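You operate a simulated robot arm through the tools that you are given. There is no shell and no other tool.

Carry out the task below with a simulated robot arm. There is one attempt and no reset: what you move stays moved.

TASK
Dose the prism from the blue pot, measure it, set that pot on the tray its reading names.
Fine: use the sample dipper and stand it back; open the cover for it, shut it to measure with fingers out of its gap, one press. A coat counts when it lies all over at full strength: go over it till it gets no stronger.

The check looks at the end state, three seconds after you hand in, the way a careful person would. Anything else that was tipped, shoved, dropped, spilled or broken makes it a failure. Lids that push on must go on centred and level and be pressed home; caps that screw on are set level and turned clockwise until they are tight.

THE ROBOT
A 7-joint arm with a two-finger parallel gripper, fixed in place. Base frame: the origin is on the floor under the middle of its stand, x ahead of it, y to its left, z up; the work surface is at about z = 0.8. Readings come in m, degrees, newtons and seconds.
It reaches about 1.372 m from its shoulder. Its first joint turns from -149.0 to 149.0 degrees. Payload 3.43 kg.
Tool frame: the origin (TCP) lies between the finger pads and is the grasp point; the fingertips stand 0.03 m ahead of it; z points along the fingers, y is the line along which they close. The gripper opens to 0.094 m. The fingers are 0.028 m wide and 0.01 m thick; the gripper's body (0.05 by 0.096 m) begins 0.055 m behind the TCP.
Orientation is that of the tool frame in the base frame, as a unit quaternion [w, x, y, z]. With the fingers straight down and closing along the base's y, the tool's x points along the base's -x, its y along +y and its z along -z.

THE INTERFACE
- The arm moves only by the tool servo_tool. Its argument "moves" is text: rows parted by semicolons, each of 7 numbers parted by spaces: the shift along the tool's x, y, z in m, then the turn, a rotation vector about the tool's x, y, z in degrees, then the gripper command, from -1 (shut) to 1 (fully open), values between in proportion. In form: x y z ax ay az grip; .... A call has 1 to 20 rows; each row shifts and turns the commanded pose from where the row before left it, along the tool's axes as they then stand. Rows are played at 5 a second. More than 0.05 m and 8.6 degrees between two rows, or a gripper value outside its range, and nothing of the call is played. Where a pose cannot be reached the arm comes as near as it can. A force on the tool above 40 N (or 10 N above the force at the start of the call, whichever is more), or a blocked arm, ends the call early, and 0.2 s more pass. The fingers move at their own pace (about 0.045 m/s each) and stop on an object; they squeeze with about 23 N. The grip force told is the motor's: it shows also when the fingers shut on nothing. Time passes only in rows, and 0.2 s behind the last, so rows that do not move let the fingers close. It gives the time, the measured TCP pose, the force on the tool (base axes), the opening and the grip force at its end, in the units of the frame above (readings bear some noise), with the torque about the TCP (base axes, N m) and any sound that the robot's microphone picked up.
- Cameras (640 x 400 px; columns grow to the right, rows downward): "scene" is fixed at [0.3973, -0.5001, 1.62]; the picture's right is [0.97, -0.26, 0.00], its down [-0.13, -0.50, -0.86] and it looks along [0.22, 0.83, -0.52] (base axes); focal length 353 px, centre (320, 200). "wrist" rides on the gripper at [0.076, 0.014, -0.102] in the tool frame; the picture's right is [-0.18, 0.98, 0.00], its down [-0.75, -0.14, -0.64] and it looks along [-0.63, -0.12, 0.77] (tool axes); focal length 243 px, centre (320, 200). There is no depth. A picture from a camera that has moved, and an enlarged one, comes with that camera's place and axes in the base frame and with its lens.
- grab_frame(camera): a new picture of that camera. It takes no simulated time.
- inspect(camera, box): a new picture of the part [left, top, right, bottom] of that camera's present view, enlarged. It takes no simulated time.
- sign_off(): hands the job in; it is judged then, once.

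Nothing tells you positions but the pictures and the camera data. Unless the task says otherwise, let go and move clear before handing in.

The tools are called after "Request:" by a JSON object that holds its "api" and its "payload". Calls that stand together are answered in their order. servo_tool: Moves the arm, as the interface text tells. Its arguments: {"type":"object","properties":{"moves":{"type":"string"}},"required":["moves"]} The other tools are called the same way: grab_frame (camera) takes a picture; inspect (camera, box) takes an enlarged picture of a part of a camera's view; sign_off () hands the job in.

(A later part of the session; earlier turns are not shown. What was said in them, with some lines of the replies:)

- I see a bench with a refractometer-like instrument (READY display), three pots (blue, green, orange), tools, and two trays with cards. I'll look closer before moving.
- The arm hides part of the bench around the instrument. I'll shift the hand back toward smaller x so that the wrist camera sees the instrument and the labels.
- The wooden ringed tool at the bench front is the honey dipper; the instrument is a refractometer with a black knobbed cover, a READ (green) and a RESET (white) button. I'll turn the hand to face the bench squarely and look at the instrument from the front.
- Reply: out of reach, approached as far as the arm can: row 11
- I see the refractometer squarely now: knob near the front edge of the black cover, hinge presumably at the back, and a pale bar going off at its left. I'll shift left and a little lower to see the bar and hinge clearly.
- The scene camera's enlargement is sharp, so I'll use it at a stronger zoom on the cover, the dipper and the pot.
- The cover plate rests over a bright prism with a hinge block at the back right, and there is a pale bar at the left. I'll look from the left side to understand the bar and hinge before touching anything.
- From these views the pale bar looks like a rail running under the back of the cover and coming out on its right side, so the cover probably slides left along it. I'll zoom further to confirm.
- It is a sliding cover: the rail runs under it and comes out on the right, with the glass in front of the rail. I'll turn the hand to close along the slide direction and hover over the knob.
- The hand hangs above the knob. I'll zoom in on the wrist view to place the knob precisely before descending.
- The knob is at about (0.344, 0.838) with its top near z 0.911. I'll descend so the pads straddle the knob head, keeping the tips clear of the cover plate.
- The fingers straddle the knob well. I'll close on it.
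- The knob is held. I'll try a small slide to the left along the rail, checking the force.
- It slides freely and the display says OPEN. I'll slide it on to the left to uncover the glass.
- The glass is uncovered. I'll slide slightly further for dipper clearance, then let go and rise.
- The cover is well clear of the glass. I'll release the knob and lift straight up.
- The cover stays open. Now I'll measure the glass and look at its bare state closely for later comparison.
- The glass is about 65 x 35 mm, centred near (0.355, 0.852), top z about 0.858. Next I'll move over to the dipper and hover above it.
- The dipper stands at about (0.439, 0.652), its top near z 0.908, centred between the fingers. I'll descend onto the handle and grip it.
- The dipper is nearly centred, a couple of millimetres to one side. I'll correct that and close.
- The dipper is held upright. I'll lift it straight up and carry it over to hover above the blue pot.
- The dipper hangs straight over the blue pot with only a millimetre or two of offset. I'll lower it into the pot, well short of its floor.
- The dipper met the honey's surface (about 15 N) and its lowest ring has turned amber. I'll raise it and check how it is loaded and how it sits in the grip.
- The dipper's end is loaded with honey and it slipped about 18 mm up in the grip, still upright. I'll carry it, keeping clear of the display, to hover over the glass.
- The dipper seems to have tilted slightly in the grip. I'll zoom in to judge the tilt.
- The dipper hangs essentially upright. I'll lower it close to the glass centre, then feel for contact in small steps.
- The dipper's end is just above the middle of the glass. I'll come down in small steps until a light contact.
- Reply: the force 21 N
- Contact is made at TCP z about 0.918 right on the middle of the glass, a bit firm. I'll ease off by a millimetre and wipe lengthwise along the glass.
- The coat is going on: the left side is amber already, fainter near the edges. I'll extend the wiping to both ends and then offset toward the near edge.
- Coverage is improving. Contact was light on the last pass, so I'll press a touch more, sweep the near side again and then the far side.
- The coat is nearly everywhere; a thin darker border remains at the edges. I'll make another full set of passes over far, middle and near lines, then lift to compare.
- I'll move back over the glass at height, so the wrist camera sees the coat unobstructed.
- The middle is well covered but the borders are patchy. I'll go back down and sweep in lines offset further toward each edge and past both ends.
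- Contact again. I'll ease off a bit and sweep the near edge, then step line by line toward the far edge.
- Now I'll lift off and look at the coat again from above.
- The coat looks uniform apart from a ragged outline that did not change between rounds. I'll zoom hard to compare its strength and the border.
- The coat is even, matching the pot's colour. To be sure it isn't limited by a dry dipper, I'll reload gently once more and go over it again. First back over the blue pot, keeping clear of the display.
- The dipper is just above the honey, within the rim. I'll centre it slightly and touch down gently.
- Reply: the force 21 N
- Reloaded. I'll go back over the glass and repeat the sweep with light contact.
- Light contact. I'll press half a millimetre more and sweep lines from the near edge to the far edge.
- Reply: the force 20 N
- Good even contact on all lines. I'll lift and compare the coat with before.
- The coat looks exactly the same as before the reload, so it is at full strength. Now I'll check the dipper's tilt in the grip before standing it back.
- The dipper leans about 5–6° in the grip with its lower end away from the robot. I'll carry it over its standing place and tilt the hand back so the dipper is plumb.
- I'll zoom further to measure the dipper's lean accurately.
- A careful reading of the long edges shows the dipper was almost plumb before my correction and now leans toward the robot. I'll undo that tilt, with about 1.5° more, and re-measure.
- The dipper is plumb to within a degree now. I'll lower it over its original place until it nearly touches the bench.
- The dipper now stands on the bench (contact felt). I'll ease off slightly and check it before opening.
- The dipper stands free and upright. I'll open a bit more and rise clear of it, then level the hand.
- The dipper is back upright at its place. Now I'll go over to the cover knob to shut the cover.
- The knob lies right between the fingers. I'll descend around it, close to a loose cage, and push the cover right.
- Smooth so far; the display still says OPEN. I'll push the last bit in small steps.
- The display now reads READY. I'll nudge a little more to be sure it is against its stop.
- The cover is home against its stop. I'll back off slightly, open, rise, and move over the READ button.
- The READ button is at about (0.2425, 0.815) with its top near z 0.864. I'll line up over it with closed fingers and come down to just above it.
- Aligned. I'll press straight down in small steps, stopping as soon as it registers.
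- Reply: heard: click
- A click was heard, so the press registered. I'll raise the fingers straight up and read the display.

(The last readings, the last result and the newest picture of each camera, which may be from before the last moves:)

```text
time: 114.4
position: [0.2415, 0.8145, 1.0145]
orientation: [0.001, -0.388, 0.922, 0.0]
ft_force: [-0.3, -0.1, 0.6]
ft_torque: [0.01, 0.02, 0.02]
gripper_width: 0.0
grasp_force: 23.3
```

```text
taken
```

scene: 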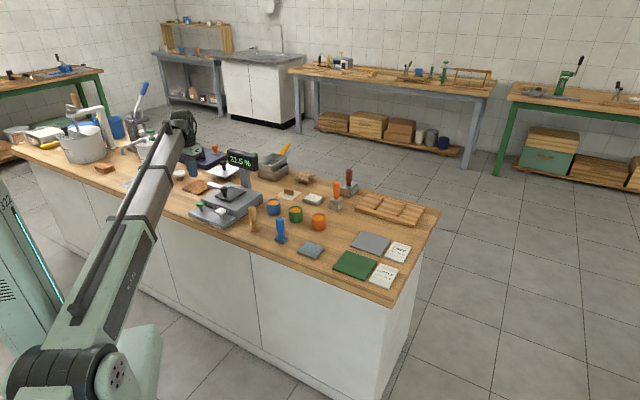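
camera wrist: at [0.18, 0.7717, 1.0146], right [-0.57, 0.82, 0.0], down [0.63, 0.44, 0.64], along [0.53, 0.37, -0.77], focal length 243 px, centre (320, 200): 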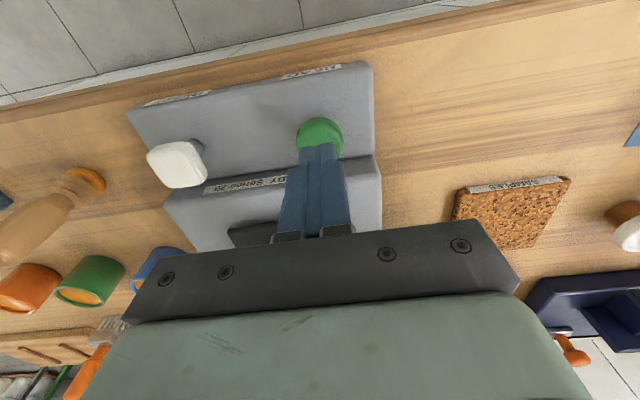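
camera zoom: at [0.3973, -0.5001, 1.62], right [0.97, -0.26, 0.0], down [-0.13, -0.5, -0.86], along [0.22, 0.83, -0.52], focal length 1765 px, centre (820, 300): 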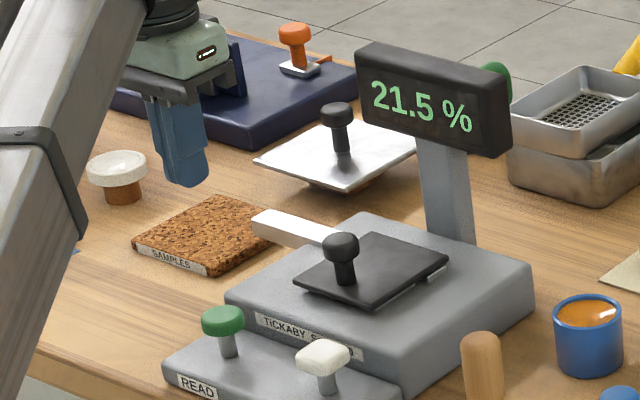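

The display shows a number above 19 %. I'll zoom in to read it with certainty, and re-check the cards and trays.

Request:
{"api": "inspect", "payload": {"camera": "scene", "box": [222, 142, 262, 182]}}

Request:
{"api": "inspect", "payload": {"camera": "scene", "box": [325, 220, 425, 300]}}

Request:
{"api": "inspect", "payload": {"camera": "scene", "box": [240, 180, 340, 250]}}

```text
10.00 times, centred on (242, 162) of scene
camera zoom: at [0.3973, -0.5001, 1.62], right [0.97, -0.26, 0.0], down [-0.13, -0.5, -0.86], along [0.22, 0.83, -0.52], focal length 3530 px, centre (1100, 580)
```

zoom: 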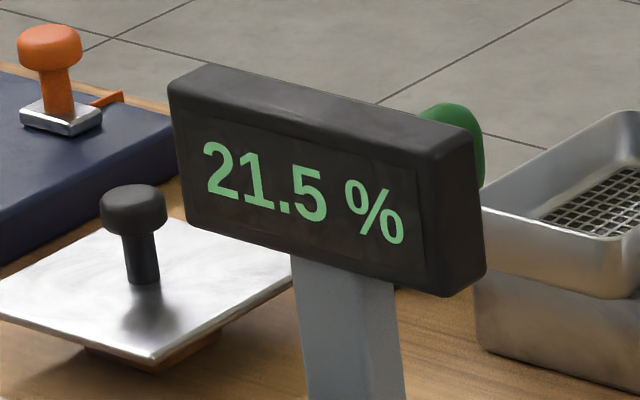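

```text
5.00 times, centred on (375, 260) of scene
camera zoom: at [0.3973, -0.5001, 1.62], right [0.97, -0.26, 0.0], down [-0.13, -0.5, -0.86], along [0.22, 0.83, -0.52], focal length 1765 px, centre (45, -100)
```

zoom: 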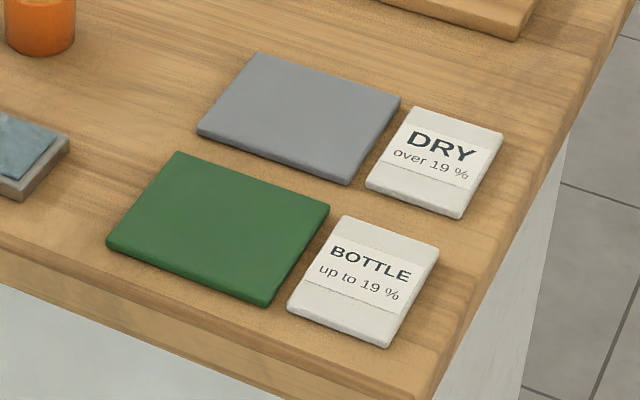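

```text
5.71 times, centred on (290, 215) of scene
camera zoom: at [0.3973, -0.5001, 1.62], right [0.97, -0.26, 0.0], down [-0.13, -0.5, -0.86], along [0.22, 0.83, -0.52], focal length 2017 px, centre (491, 114)
```

zoom: 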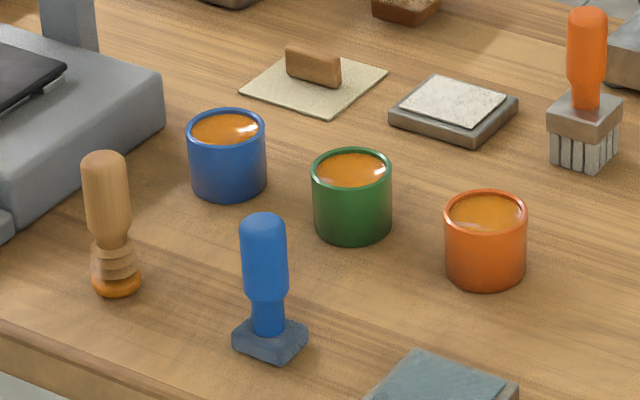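

The reading is 21.5 %, over 19 %, so the blue pot belongs on the grey DRY tray. I'll move clear around the display and hover over the blue pot with the gripper open.

Request:
{"api": "servo_tool", "payload": {"moves": "0 -0.042 0 0 0 0 0; 0 -0.042 0 0 0 0 0.5; 0 -0.042 0 0 0 0 1; 0 -0.042 0 0 0 0 1; 0 -0.042 0 0 0 0 1; 0 -0.0381 0 0 0 0 1; -0.042 0 0 0 0 0 1; -0.042 0 0 0 0 0 1; -0.042 0 0 0 0 0 1; -0.0401 0 0 0 0 0 1; 0 0 0 0 0 0 1; 0 0 0 0 0 0 1"}}

Request:
{"api": "grab_frame", "payload": {"camera": "wrist"}}

Request:
{"api": "inspect", "payload": {"camera": "wrist", "box": [260, 40, 380, 160]}}

```text
time: 117.0
position: [0.5358, 0.7586, 1.0148]
orientation: [-0.001, -0.388, 0.922, 0.0]
ft_force: [-1.1, -0.5, -0.4]
ft_torque: [-0.04, -0.02, -0.01]
gripper_width: 0.0943
grasp_force: 0.1
```

```text
taken
camera wrist: at [0.4726, 0.7141, 1.1175], right [-0.57, 0.82, 0.0], down [0.63, 0.44, 0.64], along [0.53, 0.37, -0.77], focal length 243 px, centre (320, 200)
```

wrist: 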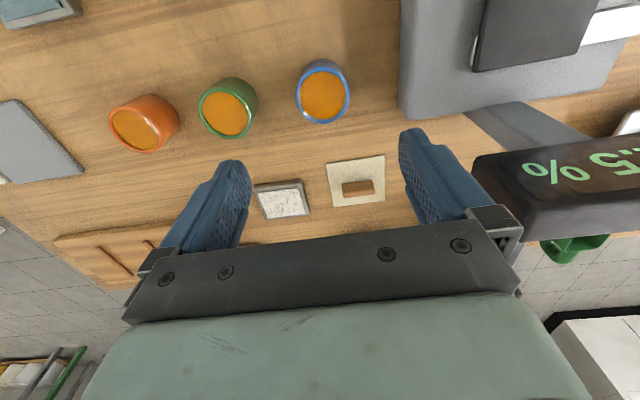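

```text
3.33 times, centred on (320, 100) of wrist
camera zoom: at [0.4726, 0.7141, 1.1175], right [-0.57, 0.82, 0.0], down [0.63, 0.44, 0.64], along [0.53, 0.37, -0.77], focal length 809 px, centre (320, 533)
```

zoom: 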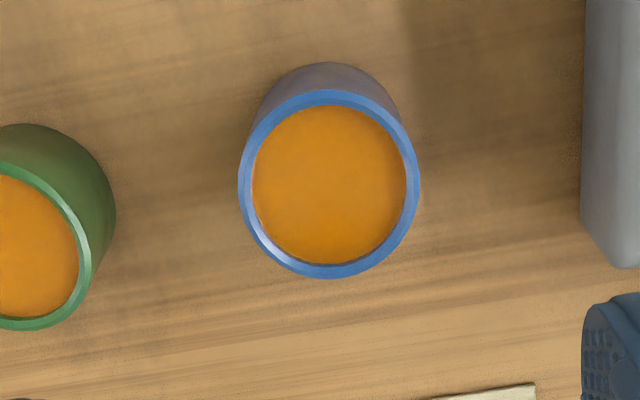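

The pot is at about (0.5345, 0.760), a few millimetres to the side of the hand's axis. I'll correct that and descend around it.

Request:
{"api": "servo_tool", "payload": {"moves": "-0.0007 0.0025 0.04 0 0 0 1; 0 0 0.04 0 0 0 1; 0 0 0.04 0 0 0 1; 0 0 0.03 0 0 0 1; 0 0 0.015 0 0 0 1; 0 0 0 0 0 0 1"}}

Request:
{"api": "grab_frame", "payload": {"camera": "wrist"}}

Request:
{"api": "inspect", "payload": {"camera": "scene", "box": [240, 170, 310, 230]}}

```text
time: 118.4
position: [0.5343, 0.7635, 0.8498]
orientation: [-0.001, -0.387, 0.922, 0.001]
ft_force: [-0.7, -0.5, 0.2]
ft_torque: [0.01, 0.01, 0.03]
gripper_width: 0.0941
grasp_force: 0.0
```

```text
taken
camera wrist: at [0.4709, 0.718, 0.9519], right [-0.57, 0.82, 0.0], down [0.63, 0.44, 0.64], along [0.53, 0.37, -0.77], focal length 243 px, centre (320, 200)
```

wrist: 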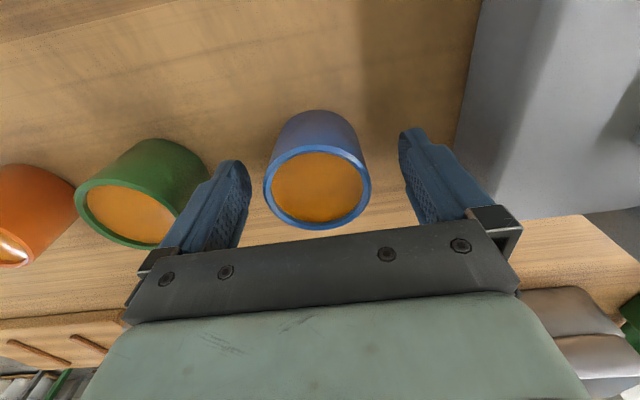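

```text
6.67 times, centred on (275, 200) of scene
camera zoom: at [0.3973, -0.5001, 1.62], right [0.97, -0.26, 0.0], down [-0.13, -0.5, -0.86], along [0.22, 0.83, -0.52], focal length 2353 px, centre (620, 200)
```

zoom: 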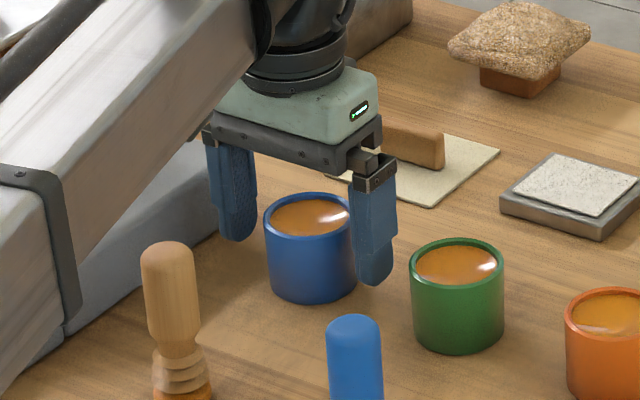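

The pot is centred between the fingers. I'll settle slightly lower and close on it.

Request:
{"api": "servo_tool", "payload": {"moves": "0 -0.0014 0.003 0 0 0 1; 0 0 0 0 0 0 0.5; 0 0 0 0 0 0 0.35; 0 0 0 0 0 0 0.3; 0 0 0 0 0 0 -1; 0 0 0 0 0 0 -1; 0 0 0 0 0 0 -1"}}

Request:
{"api": "grab_frame", "payload": {"camera": "wrist"}}

Request:
{"api": "inspect", "payload": {"camera": "scene", "box": [240, 170, 310, 230]}}

```text
time: 120.0
position: [0.5348, 0.7613, 0.8467]
orientation: [0.0, -0.388, 0.922, 0.0]
ft_force: [0.1, 0.1, -0.3]
ft_torque: [-0.02, -0.02, 0.0]
gripper_width: 0.0574
grasp_force: 22.9
```

```text
taken
camera wrist: at [0.4717, 0.7169, 0.9489], right [-0.57, 0.82, 0.0], down [0.63, 0.44, 0.64], along [0.53, 0.37, -0.77], focal length 243 px, centre (320, 200)
```

wrist: 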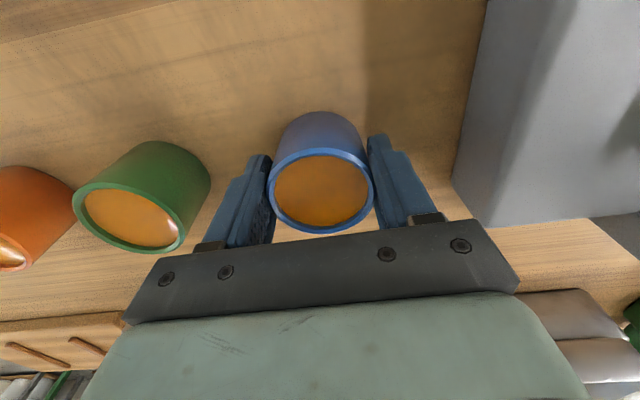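

```text
6.67 times, centred on (275, 200) of scene
camera zoom: at [0.3973, -0.5001, 1.62], right [0.97, -0.26, 0.0], down [-0.13, -0.5, -0.86], along [0.22, 0.83, -0.52], focal length 2353 px, centre (620, 200)
```

zoom: 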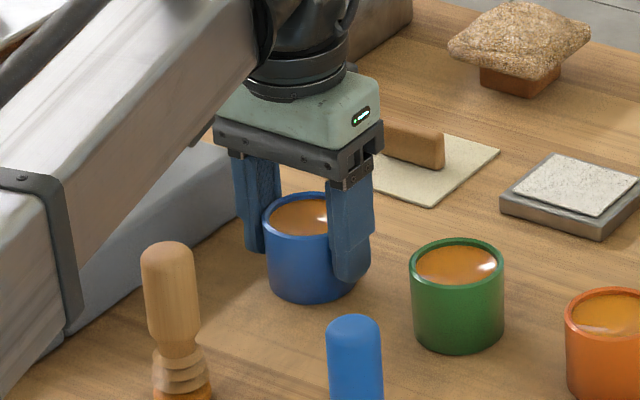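

The pot is held firmly (57 mm). I'll lift it level and carry it along the bench toward the grey tray.

Request:
{"api": "servo_tool", "payload": {"moves": "0 0 -0.005 0 0 0 -1; 0 0 -0.015 0 0 0 -1; 0 0 -0.03 0 0 0 -1; 0 0 -0.04 0 0 0 -1; 0 0 -0.04 0 0 0 -1; 0 0 -0.02 0 0 0 -1; 0 -0.02 0 0 0 0 -1; 0 -0.035 0 0 0 0 -1; 0 -0.04 0 0 0 0 -1; 0 -0.04 0 0 0 0 -1; 0 -0.04 0 0 0 0 -1; 0 -0.04 0 0 0 0 -1; 0 -0.04 0 0 0 0 -1; 0 -0.04 0 0 0 0 -1; 0 -0.03 0 0 0 0 -1; 0 -0.015 0 0 0 0 -1; 0 0 0 0 0 0 -1; 0 0 0 0 0 0 -1"}}

Request:
{"api": "grab_frame", "payload": {"camera": "wrist"}}

Request:
{"api": "inspect", "payload": {"camera": "scene", "box": [250, 160, 430, 300]}}

```text
time: 123.8
position: [0.775, 0.5221, 0.9973]
orientation: [0.0, -0.388, 0.922, 0.0]
ft_force: [0.1, 0.3, -0.6]
ft_torque: [-0.02, 0.0, 0.0]
gripper_width: 0.0571
grasp_force: 22.6
```

```text
taken
camera wrist: at [0.7131, 0.4777, 1.1007], right [-0.57, 0.82, 0.0], down [0.63, 0.44, 0.64], along [0.53, 0.37, -0.77], focal length 243 px, centre (320, 200)
```

wrist: 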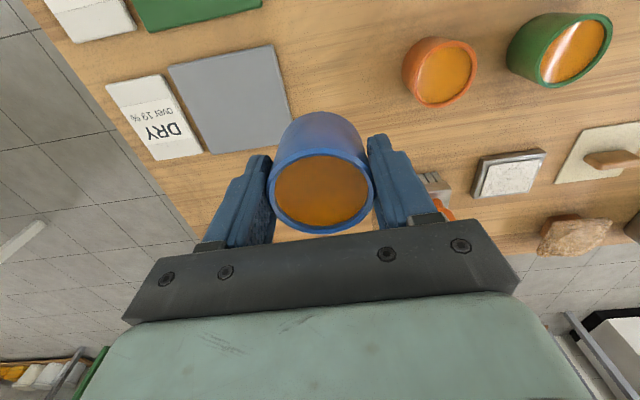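

```text
2.86 times, centred on (340, 230) of scene
camera zoom: at [0.3973, -0.5001, 1.62], right [0.97, -0.26, 0.0], down [-0.13, -0.5, -0.86], along [0.22, 0.83, -0.52], focal length 1009 px, centre (263, 114)
```

zoom: 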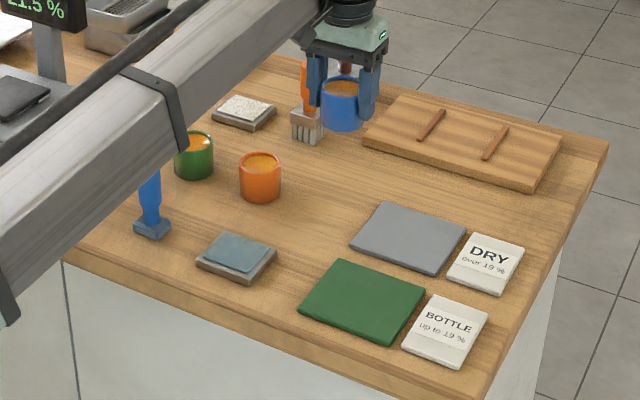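

The grey DRY tray's centre is at about (0.849, 0.453). I'll move the pot over it and lower it close to the tray.

Request:
{"api": "servo_tool", "payload": {"moves": "-0.0014 -0.025 0 0 0 0 -1; -0.0014 -0.035 0 0 0 0 -1; 0 -0.03 0 0 0 0 -1; 0 -0.0108 0 0 0 0 -1; 0 0 0 0 0 0 -1; 0 0 0.035 0 0 0 -1; 0 0 0.04 0 0 0 -1; 0 0 0.035 0 0 0 -1; 0 0 0.02 0 0 0 -1; 0 0 0 0 0 0 -1"}}

Request:
{"api": "grab_frame", "payload": {"camera": "wrist"}}

Request:
{"api": "inspect", "payload": {"camera": "scene", "box": [320, 200, 420, 290]}}

```text
time: 126.0
position: [0.849, 0.4544, 0.8668]
orientation: [0.001, -0.388, 0.922, 0.001]
ft_force: [0.0, -0.6, -1.7]
ft_torque: [-0.01, 0.02, 0.01]
gripper_width: 0.057
grasp_force: 22.6
```

```text
taken
camera wrist: at [0.7869, 0.4099, 0.9697], right [-0.57, 0.82, 0.0], down [0.63, 0.44, 0.64], along [0.53, 0.37, -0.77], focal length 243 px, centre (320, 200)
```

wrist: 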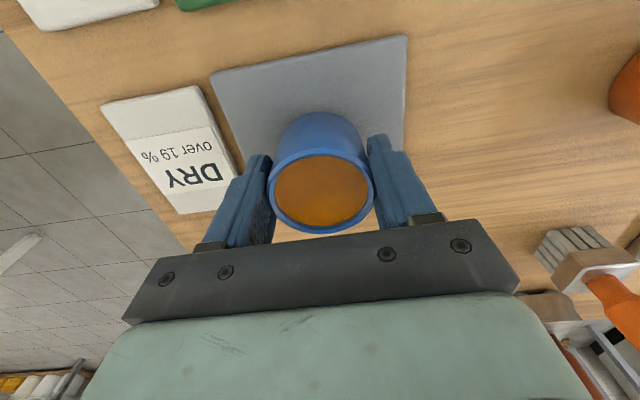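

```text
4.44 times, centred on (370, 245) of scene
camera zoom: at [0.3973, -0.5001, 1.62], right [0.97, -0.26, 0.0], down [-0.13, -0.5, -0.86], along [0.22, 0.83, -0.52], focal length 1569 px, centre (98, 0)
```

zoom: 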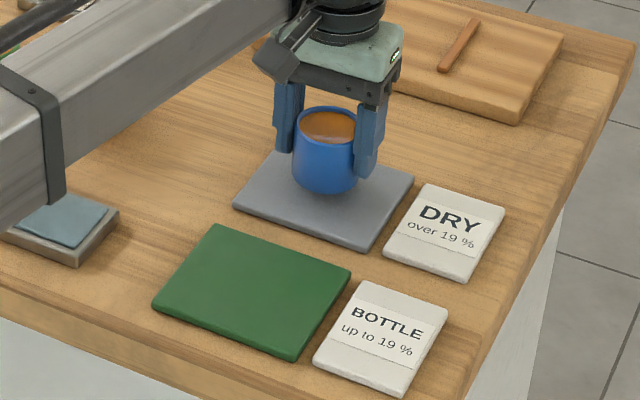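

The pot hangs just above the middle of the grey tray. I'll lower it in small steps until it touches.

Request:
{"api": "servo_tool", "payload": {"moves": "0 0 0.003 0 0 0 -1; 0 0 0.003 0 0 0 -1; 0 0 0.002 0 0 0 -1"}}

Request:
{"api": "servo_tool", "payload": {"moves": "0 0 0.001 0 0 0 -1; 0 0 0.001 0 0 0 -1"}}

Request:
{"api": "servo_tool", "payload": {"moves": "0 0 0.001 0 0 0 -1; 0 0 0.001 0 0 0 -1"}}

```text
time: 126.8
position: [0.8507, 0.4553, 0.8602]
orientation: [-0.001, -0.388, 0.922, -0.001]
ft_force: [-0.4, 0.3, -1.4]
ft_torque: [-0.01, 0.0, 0.01]
gripper_width: 0.0571
grasp_force: 22.9
```

```text
time: 127.4
position: [0.8511, 0.4538, 0.8568]
orientation: [0.0, -0.388, 0.922, 0.0]
ft_force: [0.0, 0.1, -1.7]
ft_torque: [-0.02, 0.0, 0.01]
gripper_width: 0.0569
grasp_force: 22.9
```

```text
time: 128.0
position: [0.8501, 0.4549, 0.855]
orientation: [0.0, -0.388, 0.922, 0.001]
ft_force: [-0.4, 0.6, 1.3]
ft_torque: [0.03, 0.04, 0.0]
gripper_width: 0.0574
grasp_force: 23.2
```

Contact is beginning (the pot's weight has come off the hand). I'll go half a millimetre more, then open gently.

Request:
{"api": "servo_tool", "payload": {"moves": "0 0 0.0006 0 0 0 -1; 0 0 0 0 0 0 -1"}}

Request:
{"api": "inspect", "payload": {"camera": "scene", "box": [350, 215, 400, 265]}}

```text
time: 128.6
position: [0.8507, 0.4547, 0.8553]
orientation: [0.001, -0.387, 0.922, 0.0]
ft_force: [0.2, 2.2, 7.9]
ft_torque: [-0.03, -0.04, 0.07]
gripper_width: 0.057
grasp_force: 22.7
```

```text
8.00 times, centred on (375, 240) of scene
camera zoom: at [0.3973, -0.5001, 1.62], right [0.97, -0.26, 0.0], down [-0.13, -0.5, -0.86], along [0.22, 0.83, -0.52], focal length 2824 px, centre (-120, -120)
```

zoom: 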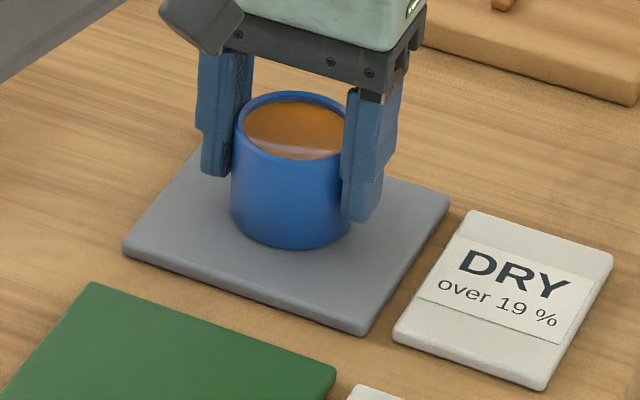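

The pot rests on the grey tray. I'll open the fingers gradually and rise straight up.

Request:
{"api": "servo_tool", "payload": {"moves": "0 0 -0.0003 0 0 0 0.25; 0 0 0 0 0 0 0.35; 0 0 0 0 0 0 0.5; 0 0 0 0 0 0 0.8; 0 0 0 0 0 0 0.8; 0 0 -0.02 0 0 0 0.8; 0 0 -0.04 0 0 0 0.8; 0 0 -0.04 0 0 0 0.8; 0 0 -0.04 0 0 0 0.8; 0 0 -0.04 0 0 0 0.8; 0 0 0 0 0 0 0.8"}}

Request:
{"api": "grab_frame", "payload": {"camera": "wrist"}}

Request:
{"api": "grab_frame", "payload": {"camera": "scene"}}

Request:
{"api": "inspect", "payload": {"camera": "scene", "box": [320, 200, 420, 290]}}

```text
time: 131.0
position: [0.8482, 0.4561, 1.036]
orientation: [0.0, -0.388, 0.922, 0.0]
ft_force: [-0.7, 0.4, 0.8]
ft_torque: [-0.01, -0.02, 0.05]
gripper_width: 0.0845
grasp_force: 0.0
```

```text
taken
camera wrist: at [0.7864, 0.4106, 1.1385], right [-0.57, 0.82, 0.0], down [0.63, 0.44, 0.64], along [0.53, 0.37, -0.77], focal length 243 px, centre (320, 200)
```

wrist: 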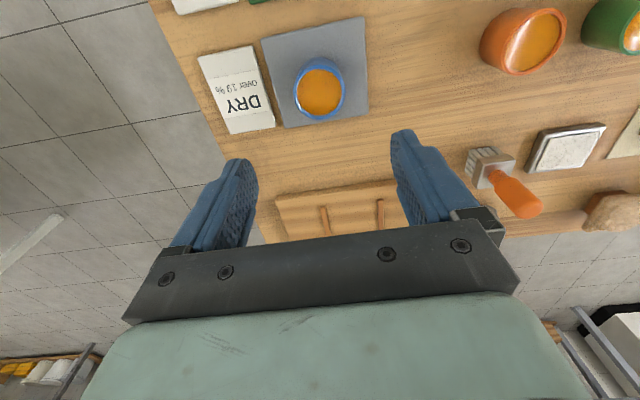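

```text
taken
```

scene: 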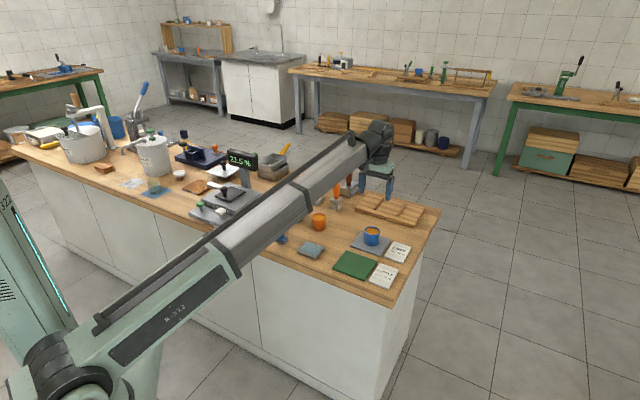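

```text
4.44 times, centred on (370, 245) of scene
camera zoom: at [0.3973, -0.5001, 1.62], right [0.97, -0.26, 0.0], down [-0.13, -0.5, -0.86], along [0.22, 0.83, -0.52], focal length 1569 px, centre (98, 0)
```

zoom: 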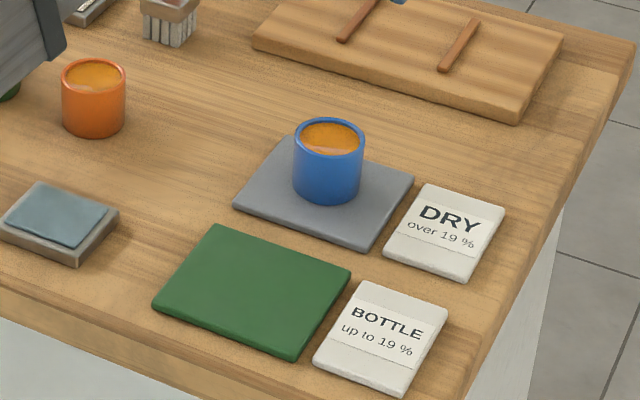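

The blue pot stands centred on the grey DRY tray. I'll raise the arm well clear and check the whole bench once before handing in.

Request:
{"api": "servo_tool", "payload": {"moves": "0 0 -0.04 0 0 0 0.8; 0 0 -0.04 0 0 0 0.8; 0 0 -0.04 0 0 0 0.8; 0.02 0.04 -0.02 0 0 0 0.8; 0.02 0.04 0 0 0 0 0.8; 0.02 0.04 0 0 0 0 0.8; 0 0.04 0 0 0 0 0.8; 0 0.04 0 0 0 0 0.8; 0 0.04 0 0 0 0 0.8; 0 0.04 0 0 0 0 0.8; 0 0.04 0 0 0 0 0.8; 0 0.04 0 0 0 0 0.8; 0 0.04 0 0 0 0 0.8; 0 0.04 0 0 0 0 0.8; 0 0.04 0 0 0 0 0.8; 0 0.04 0 0 0 0 0.8; 0 0.04 0 0 0 0 0.8; 0 0 0 0 0 0 0.8"}}

Request:
{"api": "grab_frame", "payload": {"camera": "scene"}}

Request:
{"api": "inspect", "payload": {"camera": "scene", "box": [180, 140, 340, 250]}}

Request:
{"api": "inspect", "payload": {"camera": "scene", "box": [290, 170, 430, 290]}}

```text
time: 132.5
position: [0.7228, 0.4984, 1.1758]
orientation: [0.004, -0.389, 0.921, -0.001]
ft_force: [1.1, 3.5, -3.5]
ft_torque: [-0.29, -0.11, -0.17]
gripper_width: 0.0848
grasp_force: 0.0
stopped in row 7: the force on the tool passed its limit at 44 N (the readings are from after the stop); the commanded pose is now the measured one
```

```text
taken
```

scene: 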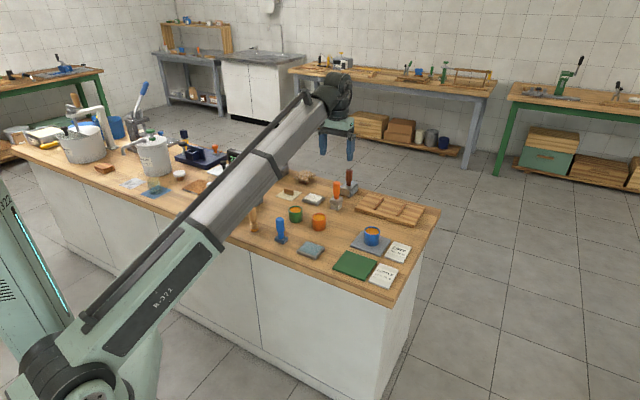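

```text
3.64 times, centred on (260, 195) of scene
camera zoom: at [0.3973, -0.5001, 1.62], right [0.97, -0.26, 0.0], down [-0.13, -0.5, -0.86], along [0.22, 0.83, -0.52], focal length 1284 px, centre (538, 218)
```

zoom: 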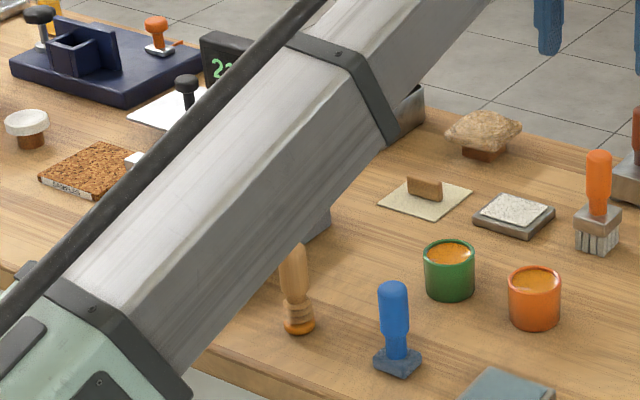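

```text
3.33 times, centred on (360, 230) of scene
camera zoom: at [0.3973, -0.5001, 1.62], right [0.97, -0.26, 0.0], down [-0.13, -0.5, -0.86], along [0.22, 0.83, -0.52], focal length 1177 px, centre (187, 100)
```

zoom: 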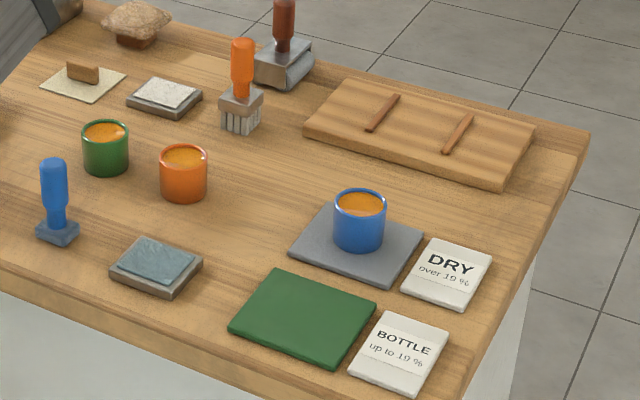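

The call stopped on a force spike high in free space, with nothing near the fingers. I'll look before moving any further.

Request:
{"api": "grab_frame", "payload": {"camera": "wrist"}}

Request:
{"api": "inspect", "payload": {"camera": "scene", "box": [260, 60, 400, 180]}}

Request:
{"api": "servo_tool", "payload": {"moves": "0 0 0 0 0 0 0.8; 0 0 0 0 0 0 0.8"}}

```text
taken
camera wrist: at [0.6586, 0.4527, 1.2786], right [-0.58, 0.82, 0.0], down [0.62, 0.44, 0.65], along [0.53, 0.37, -0.76], focal length 243 px, centre (320, 200)
```

wrist: 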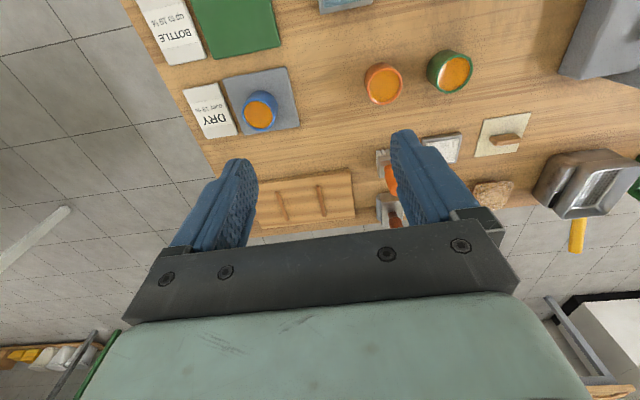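

```text
3.33 times, centred on (330, 120) of scene
camera zoom: at [0.3973, -0.5001, 1.62], right [0.97, -0.26, 0.0], down [-0.13, -0.5, -0.86], along [0.22, 0.83, -0.52], focal length 1177 px, centre (287, 467)
```

zoom: 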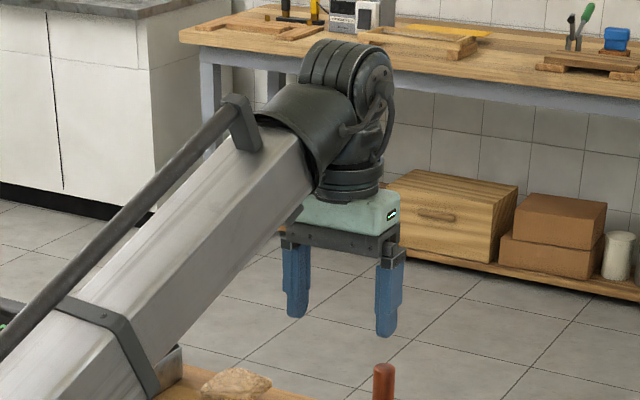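

```text
time: 133.1
position: [0.7222, 0.4978, 1.1769]
orientation: [0.004, -0.39, 0.921, 0.0]
ft_force: [0.8, 1.2, -4.4]
ft_torque: [-0.03, -0.15, -0.02]
gripper_width: 0.0846
grasp_force: 0.1
```

The hand had only brushed the arm's own forearm; nothing on the bench is touched. I'll extend away from the robot, then swing left at height to unblock the view for a last check.

Request:
{"api": "servo_tool", "payload": {"moves": "-0.02 0 0.01 0 0 0 0.8; -0.03 0 0.015 0 0 0 0.8; -0.03 0 0.015 0 0 0 0.8; 0 0.03 0 0 0 0 0.8; 0 0.04 0 0 0 0 0.8; 0 0.04 0 0 0 0 0.8; 0 0.04 0 0 0 0 0.8; 0 0.04 0 0 0 0 0.8; 0 0.04 0 0 0 0 0.8; 0 0.04 0 0 0 0 0.8; 0 0.04 0 0 0 0 0.8; 0 0.04 0 0 0 0 0.8; 0 0.04 0 0 0 0 0.8; 0 0.04 0 0 0 0 0.8; 0 0.02 0 0 0 0 0.8; 0 0 0 0 0 0 0.8"}}

Request:
{"api": "grab_frame", "payload": {"camera": "scene"}}

Request:
{"api": "inspect", "payload": {"camera": "scene", "box": [180, 140, 340, 250]}}

Request:
{"api": "inspect", "payload": {"camera": "scene", "box": [290, 170, 430, 290]}}

```text
time: 136.5
position: [0.4537, 0.87, 1.1365]
orientation: [0.002, -0.389, 0.921, -0.001]
ft_force: [-0.8, 0.3, 0.2]
ft_torque: [-0.01, 0.01, 0.01]
gripper_width: 0.0845
grasp_force: 0.1
```

```text
taken
```

scene: 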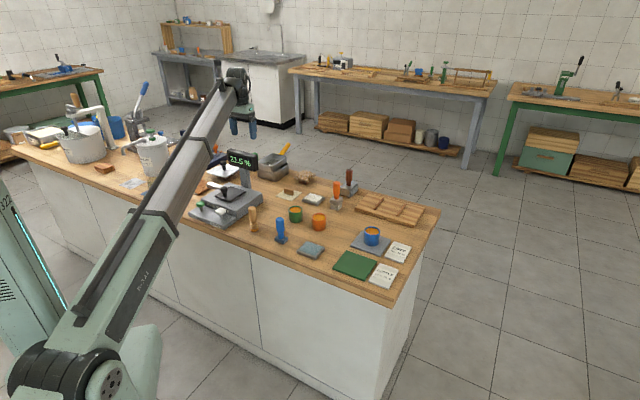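

```text
3.64 times, centred on (260, 195) of scene
camera zoom: at [0.3973, -0.5001, 1.62], right [0.97, -0.26, 0.0], down [-0.13, -0.5, -0.86], along [0.22, 0.83, -0.52], focal length 1284 px, centre (538, 218)
```

zoom: 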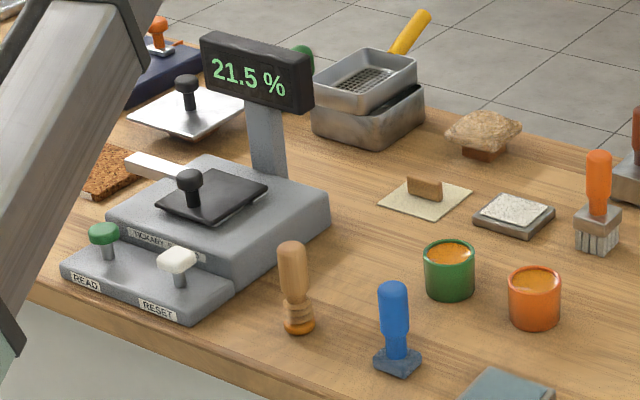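

```text
3.33 times, centred on (360, 230) of scene
camera zoom: at [0.3973, -0.5001, 1.62], right [0.97, -0.26, 0.0], down [-0.13, -0.5, -0.86], along [0.22, 0.83, -0.52], focal length 1177 px, centre (187, 100)
```

zoom: 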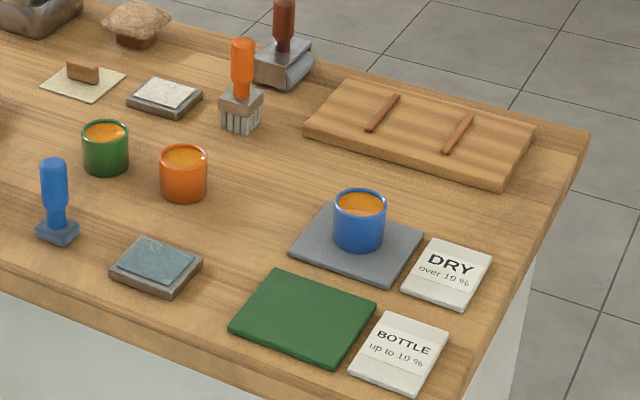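

Everything is in order: the cover is shut, the display holds 21.5 %, the dipper stands upright in its place, and the blue pot sits on the grey DRY tray with all else undisturbed. I'm handing in.

Request:
{"api": "sign_off", "payload": {}}

```text
The job is handed in.
```

The blue pot read 21.5 %, which is over 19 %, so it now stands centred on the grey tray beside the DRY card.

- **Coat:** I went over the glass until it looked no stronger. I then reloaded the dipper from the blue pot and went over it again, and nothing changed. A thin ragged outline at the glass edges stayed the same through every pass; I took it as the coat's natural edge.
- **Reading:** I shut the cover against its stop with the fingers on the knob, then pressed READ once. I did not touch RESET.
- **Dipper:** It is back upright within about 2 mm of where it stood. It slid up in the grip when it touched the honey, so I checked it was plumb before letting go.
- **After placing the pot:** While I was moving the arm clear, the hand brushed the robot's own forearm and the move stopped at 44 N. In the final pictures nothing on the bench looked disturbed.

The arm is clear of the bench and the job is handed in.
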